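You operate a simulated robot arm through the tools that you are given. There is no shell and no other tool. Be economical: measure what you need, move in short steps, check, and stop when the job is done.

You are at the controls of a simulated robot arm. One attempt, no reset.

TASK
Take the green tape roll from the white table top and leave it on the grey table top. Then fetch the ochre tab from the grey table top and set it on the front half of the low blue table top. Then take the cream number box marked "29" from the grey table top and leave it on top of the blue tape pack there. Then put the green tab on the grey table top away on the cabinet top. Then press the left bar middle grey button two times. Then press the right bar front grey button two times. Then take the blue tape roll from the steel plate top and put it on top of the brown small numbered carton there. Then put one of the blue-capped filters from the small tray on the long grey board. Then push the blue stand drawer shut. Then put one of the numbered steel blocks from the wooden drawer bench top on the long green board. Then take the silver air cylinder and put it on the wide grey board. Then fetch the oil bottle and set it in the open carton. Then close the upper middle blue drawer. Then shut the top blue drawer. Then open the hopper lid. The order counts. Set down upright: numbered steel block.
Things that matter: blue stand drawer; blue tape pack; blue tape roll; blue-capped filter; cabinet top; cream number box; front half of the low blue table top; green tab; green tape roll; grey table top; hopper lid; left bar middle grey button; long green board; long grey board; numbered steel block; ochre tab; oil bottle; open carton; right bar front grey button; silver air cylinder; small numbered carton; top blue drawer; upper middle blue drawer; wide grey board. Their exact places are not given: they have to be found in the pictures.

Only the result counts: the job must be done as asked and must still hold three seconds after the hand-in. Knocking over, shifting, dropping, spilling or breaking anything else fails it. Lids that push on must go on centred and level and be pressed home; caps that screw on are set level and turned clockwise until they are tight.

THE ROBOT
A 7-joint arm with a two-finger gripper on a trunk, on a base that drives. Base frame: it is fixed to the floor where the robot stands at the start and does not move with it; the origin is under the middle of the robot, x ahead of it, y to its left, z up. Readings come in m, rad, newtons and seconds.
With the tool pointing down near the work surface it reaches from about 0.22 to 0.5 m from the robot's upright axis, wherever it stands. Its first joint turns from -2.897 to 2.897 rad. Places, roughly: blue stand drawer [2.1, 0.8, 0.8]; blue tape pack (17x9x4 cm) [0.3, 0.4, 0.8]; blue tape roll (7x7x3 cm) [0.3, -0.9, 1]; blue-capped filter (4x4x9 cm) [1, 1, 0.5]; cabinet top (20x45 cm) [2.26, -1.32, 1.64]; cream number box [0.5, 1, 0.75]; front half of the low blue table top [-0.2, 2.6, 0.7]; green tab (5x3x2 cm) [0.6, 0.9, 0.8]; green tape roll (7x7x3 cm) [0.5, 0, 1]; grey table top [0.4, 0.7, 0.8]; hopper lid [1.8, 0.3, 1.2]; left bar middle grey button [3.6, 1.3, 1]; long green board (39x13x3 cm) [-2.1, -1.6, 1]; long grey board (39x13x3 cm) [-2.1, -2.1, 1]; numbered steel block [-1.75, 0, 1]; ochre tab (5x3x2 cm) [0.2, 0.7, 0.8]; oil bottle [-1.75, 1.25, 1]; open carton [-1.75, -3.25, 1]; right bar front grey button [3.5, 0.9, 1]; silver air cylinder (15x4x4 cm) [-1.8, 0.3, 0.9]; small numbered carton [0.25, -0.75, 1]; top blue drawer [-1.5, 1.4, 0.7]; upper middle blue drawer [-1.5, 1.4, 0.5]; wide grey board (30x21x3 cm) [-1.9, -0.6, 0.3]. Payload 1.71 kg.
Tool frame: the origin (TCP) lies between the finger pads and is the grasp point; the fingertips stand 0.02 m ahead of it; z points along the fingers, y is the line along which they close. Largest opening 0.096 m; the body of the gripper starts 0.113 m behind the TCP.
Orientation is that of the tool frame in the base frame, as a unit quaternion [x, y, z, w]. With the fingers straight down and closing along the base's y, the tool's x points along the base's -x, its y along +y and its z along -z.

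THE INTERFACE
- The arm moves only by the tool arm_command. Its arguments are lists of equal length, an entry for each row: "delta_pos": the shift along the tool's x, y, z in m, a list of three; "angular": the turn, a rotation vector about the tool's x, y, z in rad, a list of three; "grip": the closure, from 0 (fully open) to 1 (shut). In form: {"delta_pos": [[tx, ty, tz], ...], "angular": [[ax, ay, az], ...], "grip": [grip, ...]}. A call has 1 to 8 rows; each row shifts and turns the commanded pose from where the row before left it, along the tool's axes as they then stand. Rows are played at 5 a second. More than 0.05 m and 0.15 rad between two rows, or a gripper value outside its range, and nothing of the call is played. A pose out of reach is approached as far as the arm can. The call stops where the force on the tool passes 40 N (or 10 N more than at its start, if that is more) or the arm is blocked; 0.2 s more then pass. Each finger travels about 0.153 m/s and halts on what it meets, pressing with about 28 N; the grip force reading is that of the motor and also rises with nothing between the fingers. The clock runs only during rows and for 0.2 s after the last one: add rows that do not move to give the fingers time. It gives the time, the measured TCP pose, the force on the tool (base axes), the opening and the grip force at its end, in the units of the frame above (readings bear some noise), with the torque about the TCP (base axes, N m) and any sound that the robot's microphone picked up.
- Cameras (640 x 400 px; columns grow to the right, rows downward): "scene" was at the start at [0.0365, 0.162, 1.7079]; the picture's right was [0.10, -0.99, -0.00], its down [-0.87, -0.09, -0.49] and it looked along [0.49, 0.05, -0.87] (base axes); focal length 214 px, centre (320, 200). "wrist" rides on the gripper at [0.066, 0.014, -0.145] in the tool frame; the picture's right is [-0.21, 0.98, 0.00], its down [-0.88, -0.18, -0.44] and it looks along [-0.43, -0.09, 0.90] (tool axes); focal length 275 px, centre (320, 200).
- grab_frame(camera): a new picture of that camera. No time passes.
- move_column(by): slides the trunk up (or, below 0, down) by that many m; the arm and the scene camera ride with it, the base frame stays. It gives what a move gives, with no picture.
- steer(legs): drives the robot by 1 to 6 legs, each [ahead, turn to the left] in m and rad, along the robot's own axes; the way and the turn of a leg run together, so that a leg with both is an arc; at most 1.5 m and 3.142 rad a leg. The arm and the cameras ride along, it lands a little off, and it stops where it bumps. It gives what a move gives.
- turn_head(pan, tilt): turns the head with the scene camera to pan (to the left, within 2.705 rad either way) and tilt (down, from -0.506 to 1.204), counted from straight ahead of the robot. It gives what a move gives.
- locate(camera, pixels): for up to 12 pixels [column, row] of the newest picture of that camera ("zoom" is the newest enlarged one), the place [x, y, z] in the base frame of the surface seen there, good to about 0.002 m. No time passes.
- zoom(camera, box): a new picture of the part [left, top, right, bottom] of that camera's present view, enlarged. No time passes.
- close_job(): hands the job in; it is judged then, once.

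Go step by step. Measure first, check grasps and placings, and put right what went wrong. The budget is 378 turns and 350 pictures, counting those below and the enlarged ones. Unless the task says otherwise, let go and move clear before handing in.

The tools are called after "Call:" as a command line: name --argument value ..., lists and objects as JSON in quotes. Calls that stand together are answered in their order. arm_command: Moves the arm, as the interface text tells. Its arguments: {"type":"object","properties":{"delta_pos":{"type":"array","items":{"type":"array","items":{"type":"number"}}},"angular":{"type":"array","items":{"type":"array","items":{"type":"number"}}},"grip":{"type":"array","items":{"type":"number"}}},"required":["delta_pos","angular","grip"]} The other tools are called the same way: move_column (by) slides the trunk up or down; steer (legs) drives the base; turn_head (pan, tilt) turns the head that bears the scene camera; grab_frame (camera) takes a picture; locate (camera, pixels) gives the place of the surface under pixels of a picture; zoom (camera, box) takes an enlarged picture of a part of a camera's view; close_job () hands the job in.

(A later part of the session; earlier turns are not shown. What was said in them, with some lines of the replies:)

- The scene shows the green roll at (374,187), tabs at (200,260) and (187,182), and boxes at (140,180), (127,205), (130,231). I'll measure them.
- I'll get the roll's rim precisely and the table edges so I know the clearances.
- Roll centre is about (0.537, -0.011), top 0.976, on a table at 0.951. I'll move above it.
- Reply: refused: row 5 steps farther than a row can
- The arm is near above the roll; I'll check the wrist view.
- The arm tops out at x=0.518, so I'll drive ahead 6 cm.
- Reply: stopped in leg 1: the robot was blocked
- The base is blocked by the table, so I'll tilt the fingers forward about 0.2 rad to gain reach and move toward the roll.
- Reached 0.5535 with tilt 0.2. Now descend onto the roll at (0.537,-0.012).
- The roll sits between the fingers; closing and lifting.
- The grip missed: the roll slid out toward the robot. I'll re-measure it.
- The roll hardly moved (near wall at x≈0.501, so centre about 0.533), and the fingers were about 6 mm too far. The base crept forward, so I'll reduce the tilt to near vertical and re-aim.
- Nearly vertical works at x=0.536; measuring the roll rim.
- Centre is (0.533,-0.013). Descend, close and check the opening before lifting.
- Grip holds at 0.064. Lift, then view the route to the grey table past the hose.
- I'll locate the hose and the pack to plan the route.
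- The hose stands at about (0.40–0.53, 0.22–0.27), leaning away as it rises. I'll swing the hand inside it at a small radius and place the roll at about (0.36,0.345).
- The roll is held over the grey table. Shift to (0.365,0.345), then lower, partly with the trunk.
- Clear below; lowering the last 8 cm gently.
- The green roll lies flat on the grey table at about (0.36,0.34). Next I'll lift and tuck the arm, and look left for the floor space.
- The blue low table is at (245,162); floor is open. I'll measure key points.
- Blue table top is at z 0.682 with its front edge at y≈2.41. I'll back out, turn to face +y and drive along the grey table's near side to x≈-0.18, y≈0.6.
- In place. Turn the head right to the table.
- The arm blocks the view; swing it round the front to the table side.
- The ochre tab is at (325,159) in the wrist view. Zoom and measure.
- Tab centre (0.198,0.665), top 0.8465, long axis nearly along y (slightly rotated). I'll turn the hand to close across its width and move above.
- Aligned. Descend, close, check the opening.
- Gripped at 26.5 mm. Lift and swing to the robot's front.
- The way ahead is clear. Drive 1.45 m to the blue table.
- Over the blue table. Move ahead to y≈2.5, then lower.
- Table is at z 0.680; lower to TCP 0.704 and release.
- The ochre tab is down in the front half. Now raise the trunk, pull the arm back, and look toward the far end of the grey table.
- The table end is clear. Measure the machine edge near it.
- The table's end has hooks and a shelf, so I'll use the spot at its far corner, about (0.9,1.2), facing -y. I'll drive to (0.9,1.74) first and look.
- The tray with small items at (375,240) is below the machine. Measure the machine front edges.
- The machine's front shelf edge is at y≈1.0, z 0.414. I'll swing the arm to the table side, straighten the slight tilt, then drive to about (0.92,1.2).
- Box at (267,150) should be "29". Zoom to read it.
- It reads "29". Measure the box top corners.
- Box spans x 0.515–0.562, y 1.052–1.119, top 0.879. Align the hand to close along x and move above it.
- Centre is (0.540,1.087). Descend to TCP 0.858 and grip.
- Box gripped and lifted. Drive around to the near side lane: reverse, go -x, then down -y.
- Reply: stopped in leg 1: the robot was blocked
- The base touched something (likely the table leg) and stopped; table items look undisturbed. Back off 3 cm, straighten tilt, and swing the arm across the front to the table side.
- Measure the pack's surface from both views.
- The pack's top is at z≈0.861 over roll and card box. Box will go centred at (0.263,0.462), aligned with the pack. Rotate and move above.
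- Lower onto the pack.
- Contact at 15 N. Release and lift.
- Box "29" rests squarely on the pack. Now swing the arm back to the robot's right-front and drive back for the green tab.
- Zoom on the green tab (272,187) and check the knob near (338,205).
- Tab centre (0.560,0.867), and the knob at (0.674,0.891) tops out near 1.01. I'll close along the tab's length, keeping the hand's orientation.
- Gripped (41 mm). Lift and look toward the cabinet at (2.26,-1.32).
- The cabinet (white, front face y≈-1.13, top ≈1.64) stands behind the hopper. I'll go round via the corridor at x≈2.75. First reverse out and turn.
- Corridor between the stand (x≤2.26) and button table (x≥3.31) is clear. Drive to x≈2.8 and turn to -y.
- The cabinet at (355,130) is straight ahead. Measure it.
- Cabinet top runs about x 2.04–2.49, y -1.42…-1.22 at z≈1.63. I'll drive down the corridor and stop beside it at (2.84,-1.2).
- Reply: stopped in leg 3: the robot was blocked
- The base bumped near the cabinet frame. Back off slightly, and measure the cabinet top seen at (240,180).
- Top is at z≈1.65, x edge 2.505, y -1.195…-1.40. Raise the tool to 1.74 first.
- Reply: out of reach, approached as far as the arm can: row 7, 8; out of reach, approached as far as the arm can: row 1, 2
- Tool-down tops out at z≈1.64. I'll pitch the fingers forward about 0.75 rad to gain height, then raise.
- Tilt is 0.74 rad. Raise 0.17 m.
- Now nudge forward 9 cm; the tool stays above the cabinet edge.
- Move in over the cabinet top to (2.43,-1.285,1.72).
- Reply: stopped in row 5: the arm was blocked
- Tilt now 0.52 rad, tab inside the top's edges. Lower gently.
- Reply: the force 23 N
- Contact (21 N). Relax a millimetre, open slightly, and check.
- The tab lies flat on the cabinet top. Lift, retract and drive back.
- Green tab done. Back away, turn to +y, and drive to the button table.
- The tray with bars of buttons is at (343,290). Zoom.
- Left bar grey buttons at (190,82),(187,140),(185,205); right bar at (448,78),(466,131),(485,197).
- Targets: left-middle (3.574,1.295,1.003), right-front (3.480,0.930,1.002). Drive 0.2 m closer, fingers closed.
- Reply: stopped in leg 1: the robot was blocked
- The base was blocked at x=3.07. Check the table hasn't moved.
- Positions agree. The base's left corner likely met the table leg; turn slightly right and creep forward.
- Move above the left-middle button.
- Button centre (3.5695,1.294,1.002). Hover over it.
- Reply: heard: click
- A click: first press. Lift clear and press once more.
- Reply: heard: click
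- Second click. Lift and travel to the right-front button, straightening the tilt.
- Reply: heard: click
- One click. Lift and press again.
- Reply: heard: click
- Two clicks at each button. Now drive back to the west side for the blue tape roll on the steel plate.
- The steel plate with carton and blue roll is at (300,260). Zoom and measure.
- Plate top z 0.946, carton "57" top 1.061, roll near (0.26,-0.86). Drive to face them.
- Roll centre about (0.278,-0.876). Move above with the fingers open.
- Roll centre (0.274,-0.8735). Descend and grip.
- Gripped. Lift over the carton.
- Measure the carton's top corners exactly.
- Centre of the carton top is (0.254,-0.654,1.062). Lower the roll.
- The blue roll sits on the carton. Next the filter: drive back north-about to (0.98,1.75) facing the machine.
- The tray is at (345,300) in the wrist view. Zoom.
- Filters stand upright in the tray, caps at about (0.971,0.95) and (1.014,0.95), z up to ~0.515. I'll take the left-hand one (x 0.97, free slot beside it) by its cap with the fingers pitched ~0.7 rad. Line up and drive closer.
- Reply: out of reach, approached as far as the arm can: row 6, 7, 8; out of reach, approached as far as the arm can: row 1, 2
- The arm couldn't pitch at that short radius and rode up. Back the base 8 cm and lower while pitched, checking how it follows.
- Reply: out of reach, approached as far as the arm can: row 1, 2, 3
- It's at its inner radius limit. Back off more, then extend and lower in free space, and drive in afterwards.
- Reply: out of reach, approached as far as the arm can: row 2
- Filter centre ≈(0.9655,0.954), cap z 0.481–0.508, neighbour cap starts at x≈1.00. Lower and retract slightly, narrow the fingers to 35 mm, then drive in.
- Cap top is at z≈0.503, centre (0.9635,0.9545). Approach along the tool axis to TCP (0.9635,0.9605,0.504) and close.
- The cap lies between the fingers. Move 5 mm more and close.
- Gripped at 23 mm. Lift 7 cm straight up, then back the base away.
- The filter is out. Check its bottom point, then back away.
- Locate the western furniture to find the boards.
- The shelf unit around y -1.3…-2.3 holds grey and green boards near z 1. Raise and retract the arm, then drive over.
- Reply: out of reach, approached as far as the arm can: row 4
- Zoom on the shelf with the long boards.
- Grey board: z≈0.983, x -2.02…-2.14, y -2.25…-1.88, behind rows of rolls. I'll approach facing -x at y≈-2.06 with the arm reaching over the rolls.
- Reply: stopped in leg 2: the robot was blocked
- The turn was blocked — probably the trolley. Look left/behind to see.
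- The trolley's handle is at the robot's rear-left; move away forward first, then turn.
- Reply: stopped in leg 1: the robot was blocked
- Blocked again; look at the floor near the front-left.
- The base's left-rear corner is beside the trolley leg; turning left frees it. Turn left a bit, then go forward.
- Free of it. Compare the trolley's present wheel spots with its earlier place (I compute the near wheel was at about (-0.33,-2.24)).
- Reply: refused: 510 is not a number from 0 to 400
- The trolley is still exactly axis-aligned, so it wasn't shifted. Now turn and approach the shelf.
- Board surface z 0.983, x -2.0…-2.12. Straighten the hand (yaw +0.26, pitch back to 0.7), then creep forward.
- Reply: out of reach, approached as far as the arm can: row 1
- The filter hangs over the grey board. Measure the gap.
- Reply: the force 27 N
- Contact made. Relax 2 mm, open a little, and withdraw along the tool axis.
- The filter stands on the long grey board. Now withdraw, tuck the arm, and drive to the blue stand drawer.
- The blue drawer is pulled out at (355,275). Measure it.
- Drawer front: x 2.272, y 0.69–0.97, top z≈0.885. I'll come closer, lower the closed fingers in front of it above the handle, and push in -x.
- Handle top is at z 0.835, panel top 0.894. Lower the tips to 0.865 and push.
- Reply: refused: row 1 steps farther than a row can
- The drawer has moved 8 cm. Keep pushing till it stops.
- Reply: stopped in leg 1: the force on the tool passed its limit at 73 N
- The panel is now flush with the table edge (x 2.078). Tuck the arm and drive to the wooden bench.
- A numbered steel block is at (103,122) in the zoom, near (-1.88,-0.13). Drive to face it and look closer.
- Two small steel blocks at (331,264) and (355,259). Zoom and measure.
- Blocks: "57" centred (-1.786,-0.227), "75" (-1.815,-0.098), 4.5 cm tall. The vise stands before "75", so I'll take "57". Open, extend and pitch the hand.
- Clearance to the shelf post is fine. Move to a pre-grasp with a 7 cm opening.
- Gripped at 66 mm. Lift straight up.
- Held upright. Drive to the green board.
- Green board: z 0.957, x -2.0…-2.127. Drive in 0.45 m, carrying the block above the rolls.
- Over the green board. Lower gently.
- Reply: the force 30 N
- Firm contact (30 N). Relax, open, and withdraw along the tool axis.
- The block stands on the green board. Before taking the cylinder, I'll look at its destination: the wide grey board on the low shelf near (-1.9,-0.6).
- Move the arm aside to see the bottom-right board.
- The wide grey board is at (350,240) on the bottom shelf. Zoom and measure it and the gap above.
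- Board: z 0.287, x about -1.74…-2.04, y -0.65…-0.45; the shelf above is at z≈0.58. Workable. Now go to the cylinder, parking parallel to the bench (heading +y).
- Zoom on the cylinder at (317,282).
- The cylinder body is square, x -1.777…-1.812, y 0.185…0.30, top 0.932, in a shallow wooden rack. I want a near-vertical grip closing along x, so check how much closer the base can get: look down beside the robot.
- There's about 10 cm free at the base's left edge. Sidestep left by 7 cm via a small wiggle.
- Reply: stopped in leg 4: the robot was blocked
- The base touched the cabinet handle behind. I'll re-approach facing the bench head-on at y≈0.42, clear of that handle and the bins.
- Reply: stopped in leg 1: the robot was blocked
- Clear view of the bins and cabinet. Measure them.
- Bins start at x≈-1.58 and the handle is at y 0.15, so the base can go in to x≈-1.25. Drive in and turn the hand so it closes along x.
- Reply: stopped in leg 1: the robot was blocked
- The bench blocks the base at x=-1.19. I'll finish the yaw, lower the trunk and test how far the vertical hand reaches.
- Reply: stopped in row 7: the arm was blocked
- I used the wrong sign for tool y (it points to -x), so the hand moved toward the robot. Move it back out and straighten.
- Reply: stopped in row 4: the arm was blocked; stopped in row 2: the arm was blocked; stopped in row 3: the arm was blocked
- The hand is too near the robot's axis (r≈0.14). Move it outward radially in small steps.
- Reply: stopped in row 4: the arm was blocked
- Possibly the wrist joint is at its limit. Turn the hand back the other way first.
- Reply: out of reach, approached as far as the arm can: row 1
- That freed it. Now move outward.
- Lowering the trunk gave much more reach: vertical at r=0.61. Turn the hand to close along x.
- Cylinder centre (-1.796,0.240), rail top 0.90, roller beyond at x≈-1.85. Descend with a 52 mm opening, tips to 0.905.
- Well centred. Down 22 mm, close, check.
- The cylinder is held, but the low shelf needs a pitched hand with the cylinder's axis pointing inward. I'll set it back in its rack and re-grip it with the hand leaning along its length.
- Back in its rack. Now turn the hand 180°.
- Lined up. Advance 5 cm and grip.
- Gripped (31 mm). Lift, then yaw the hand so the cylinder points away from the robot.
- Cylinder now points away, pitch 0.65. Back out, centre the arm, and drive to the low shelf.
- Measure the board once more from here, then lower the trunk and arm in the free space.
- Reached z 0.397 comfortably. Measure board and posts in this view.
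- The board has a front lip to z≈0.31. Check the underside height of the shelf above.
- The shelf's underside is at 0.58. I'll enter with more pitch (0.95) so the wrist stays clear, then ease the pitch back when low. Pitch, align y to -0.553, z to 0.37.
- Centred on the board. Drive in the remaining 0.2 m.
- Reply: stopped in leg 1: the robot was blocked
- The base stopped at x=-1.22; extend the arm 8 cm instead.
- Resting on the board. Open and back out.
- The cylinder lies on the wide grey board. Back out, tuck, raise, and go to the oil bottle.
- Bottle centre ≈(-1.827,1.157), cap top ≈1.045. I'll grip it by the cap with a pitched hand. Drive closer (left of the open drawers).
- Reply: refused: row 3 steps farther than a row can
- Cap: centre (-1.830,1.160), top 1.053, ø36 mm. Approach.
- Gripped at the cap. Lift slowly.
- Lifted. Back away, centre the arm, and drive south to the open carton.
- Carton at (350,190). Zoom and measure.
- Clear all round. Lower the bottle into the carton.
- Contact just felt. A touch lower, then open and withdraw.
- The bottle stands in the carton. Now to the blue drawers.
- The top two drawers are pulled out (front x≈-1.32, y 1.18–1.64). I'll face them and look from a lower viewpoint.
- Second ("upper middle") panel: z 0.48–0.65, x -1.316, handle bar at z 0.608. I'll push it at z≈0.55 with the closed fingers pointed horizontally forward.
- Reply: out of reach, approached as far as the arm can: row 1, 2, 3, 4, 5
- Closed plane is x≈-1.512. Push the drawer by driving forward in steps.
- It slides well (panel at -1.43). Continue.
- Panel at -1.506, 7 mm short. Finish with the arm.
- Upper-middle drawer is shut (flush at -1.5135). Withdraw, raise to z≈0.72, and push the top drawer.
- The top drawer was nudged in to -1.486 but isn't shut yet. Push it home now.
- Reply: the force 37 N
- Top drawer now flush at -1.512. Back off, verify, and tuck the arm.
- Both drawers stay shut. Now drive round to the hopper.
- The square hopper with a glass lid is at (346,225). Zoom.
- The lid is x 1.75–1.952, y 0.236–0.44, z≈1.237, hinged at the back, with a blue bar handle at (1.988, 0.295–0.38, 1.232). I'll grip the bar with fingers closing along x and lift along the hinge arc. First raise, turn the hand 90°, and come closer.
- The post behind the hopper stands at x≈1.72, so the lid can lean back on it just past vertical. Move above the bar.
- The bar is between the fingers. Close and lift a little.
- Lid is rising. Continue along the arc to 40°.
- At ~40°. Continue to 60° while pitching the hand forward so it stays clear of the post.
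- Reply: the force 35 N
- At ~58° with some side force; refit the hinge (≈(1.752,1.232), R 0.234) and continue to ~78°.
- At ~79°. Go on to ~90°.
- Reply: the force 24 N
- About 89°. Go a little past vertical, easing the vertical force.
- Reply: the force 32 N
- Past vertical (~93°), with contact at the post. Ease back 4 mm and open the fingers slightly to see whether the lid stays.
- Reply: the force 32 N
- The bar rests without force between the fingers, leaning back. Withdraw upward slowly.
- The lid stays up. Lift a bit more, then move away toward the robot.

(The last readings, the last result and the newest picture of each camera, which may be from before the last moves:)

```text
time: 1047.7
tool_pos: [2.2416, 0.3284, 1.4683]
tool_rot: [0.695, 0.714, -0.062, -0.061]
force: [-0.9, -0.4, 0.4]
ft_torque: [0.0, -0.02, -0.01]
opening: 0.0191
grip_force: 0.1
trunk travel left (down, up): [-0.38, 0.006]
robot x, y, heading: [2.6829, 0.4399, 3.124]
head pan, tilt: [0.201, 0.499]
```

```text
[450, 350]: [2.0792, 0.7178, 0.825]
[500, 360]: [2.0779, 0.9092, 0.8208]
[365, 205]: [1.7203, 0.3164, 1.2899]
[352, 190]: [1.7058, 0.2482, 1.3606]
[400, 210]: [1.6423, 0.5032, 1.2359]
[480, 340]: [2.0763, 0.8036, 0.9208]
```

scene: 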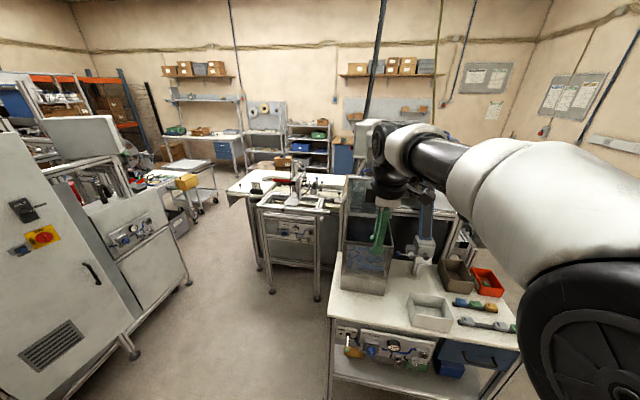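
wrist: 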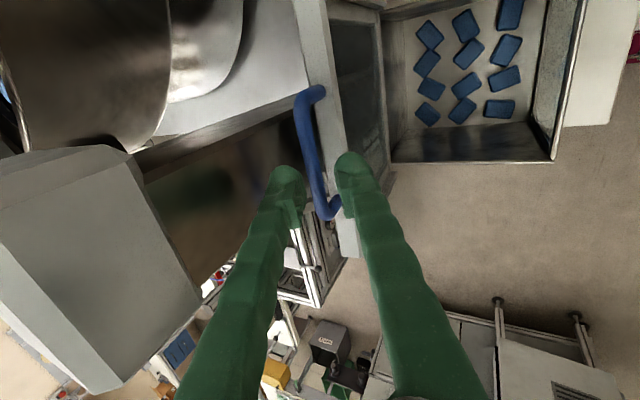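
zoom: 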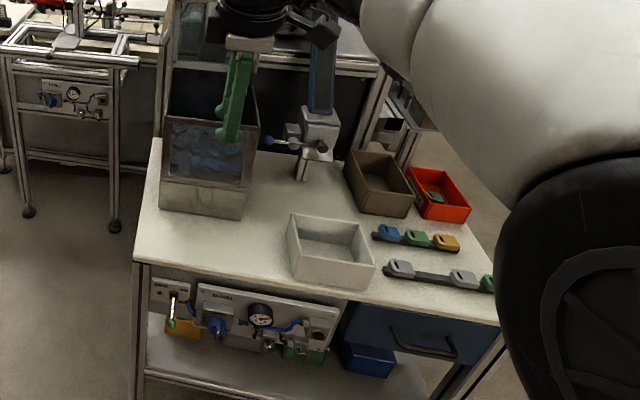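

The drawer is flush and the hopper stands open. Back up further and check the lid unobstructed.

Call:
steer --legs '[[-0.15, 0]]'

Call:
arm_command --delta_pos '[[0.045, 0, 0], [0.045, 0, 0], [0.045, 0, 0], [0.045, 0, 0], [0.045, 0, 0.02], [0.045, 0, 0.02], [0, 0, 0]]' --angular '[[0, 0, 0], [0, 0, 0], [0, 0, 0], [0, 0, 0], [0, 0, 0], [0, 0, 0], [0, 0, 0]]' --grip '[0.5, 0.5, 0.5, 0.5, 0.5, 0.5, 0.5]'

Call:
turn_head --pan 0.15 --tilt 0.4

Call:
grab_frame --camera "scene"

Call:
zoom --camera "scene" --box '[300, 130, 420, 290]'

```text
time: 1049.1
tool_pos: [2.3574, 0.3253, 1.4579]
tool_rot: [0.696, 0.714, -0.055, -0.054]
force: [2.2, 1.0, 0.2]
ft_torque: [-0.02, 0.21, -0.01]
opening: 0.0192
grip_force: 0.0
trunk travel left (down, up): [-0.38, 0.006]
robot x, y, heading: [2.8268, 0.435, 3.132]
head pan, tilt: [0.201, 0.499]
```

```text
time: 1050.7
tool_pos: [2.3752, 0.5966, 1.4285]
tool_rot: [0.695, 0.713, -0.062, -0.061]
force: [0.8, 0.0, 1.2]
ft_torque: [0.04, 0.06, -0.01]
opening: 0.0482
grip_force: 0.1
trunk travel left (down, up): [-0.38, 0.006]
robot x, y, heading: [2.8294, 0.437, 3.131]
head pan, tilt: [0.201, 0.499]
```

```text
time: 1051.4
tool_pos: [2.347, 0.5971, 1.4174]
tool_rot: [0.695, 0.715, -0.054, -0.054]
force: [-1.1, -0.2, -1.7]
ft_torque: [-0.01, -0.05, 0.0]
opening: 0.048
grip_force: 0.1
trunk travel left (down, up): [-0.38, 0.006]
robot x, y, heading: [2.8306, 0.4358, 3.128]
head pan, tilt: [0.15, 0.4]
```

```text
107 pictures are left
```

scene: 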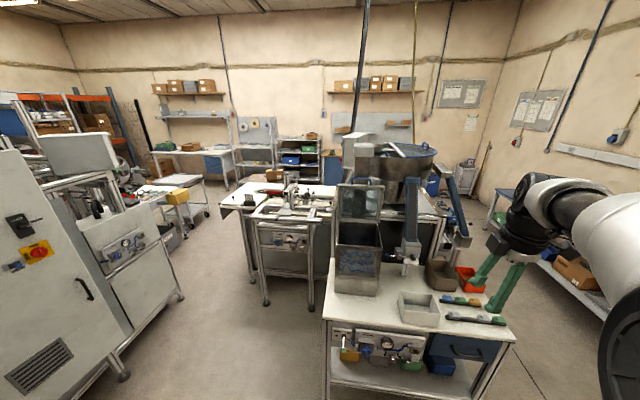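

```text
2.50 times, centred on (360, 210) of scene
```

zoom: 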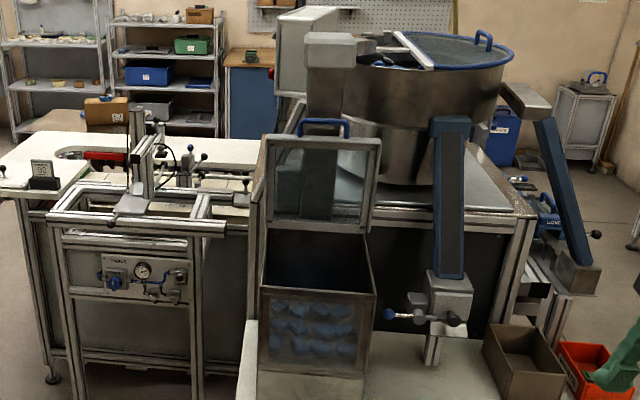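

The lid stands open on its own, the drawer is shut and the hand is clear, so I'm handing in.

Call:
close_job

```text
The job is handed in.
```

I did all fifteen steps in the order given and handed the job in; I haven't seen the verdict.

- **Checks on the result:** I checked each placement, button press and drawer by picture, position reading, force or click. The hopper lid was still standing open several seconds after I let go.
- **Bumps on the way:** The base touched several things while driving. These were the white table (at the roll), a grey table leg, the cabinet frame, the button table, the trolley, the wooden bench and its cabinet door handle, and the shelf with the wide grey board. The robot stopped each time. The trolley was still square to the room afterwards, and I saw nothing else shifted.
- **Retries:** The first grip on the green tape roll slipped, and I redid it. I put the air cylinder back in its rack once to re-grip it for the low shelf.
- **Top drawer:** It was nudged most of the way in while I was shutting the upper middle one. I then pushed it fully shut.
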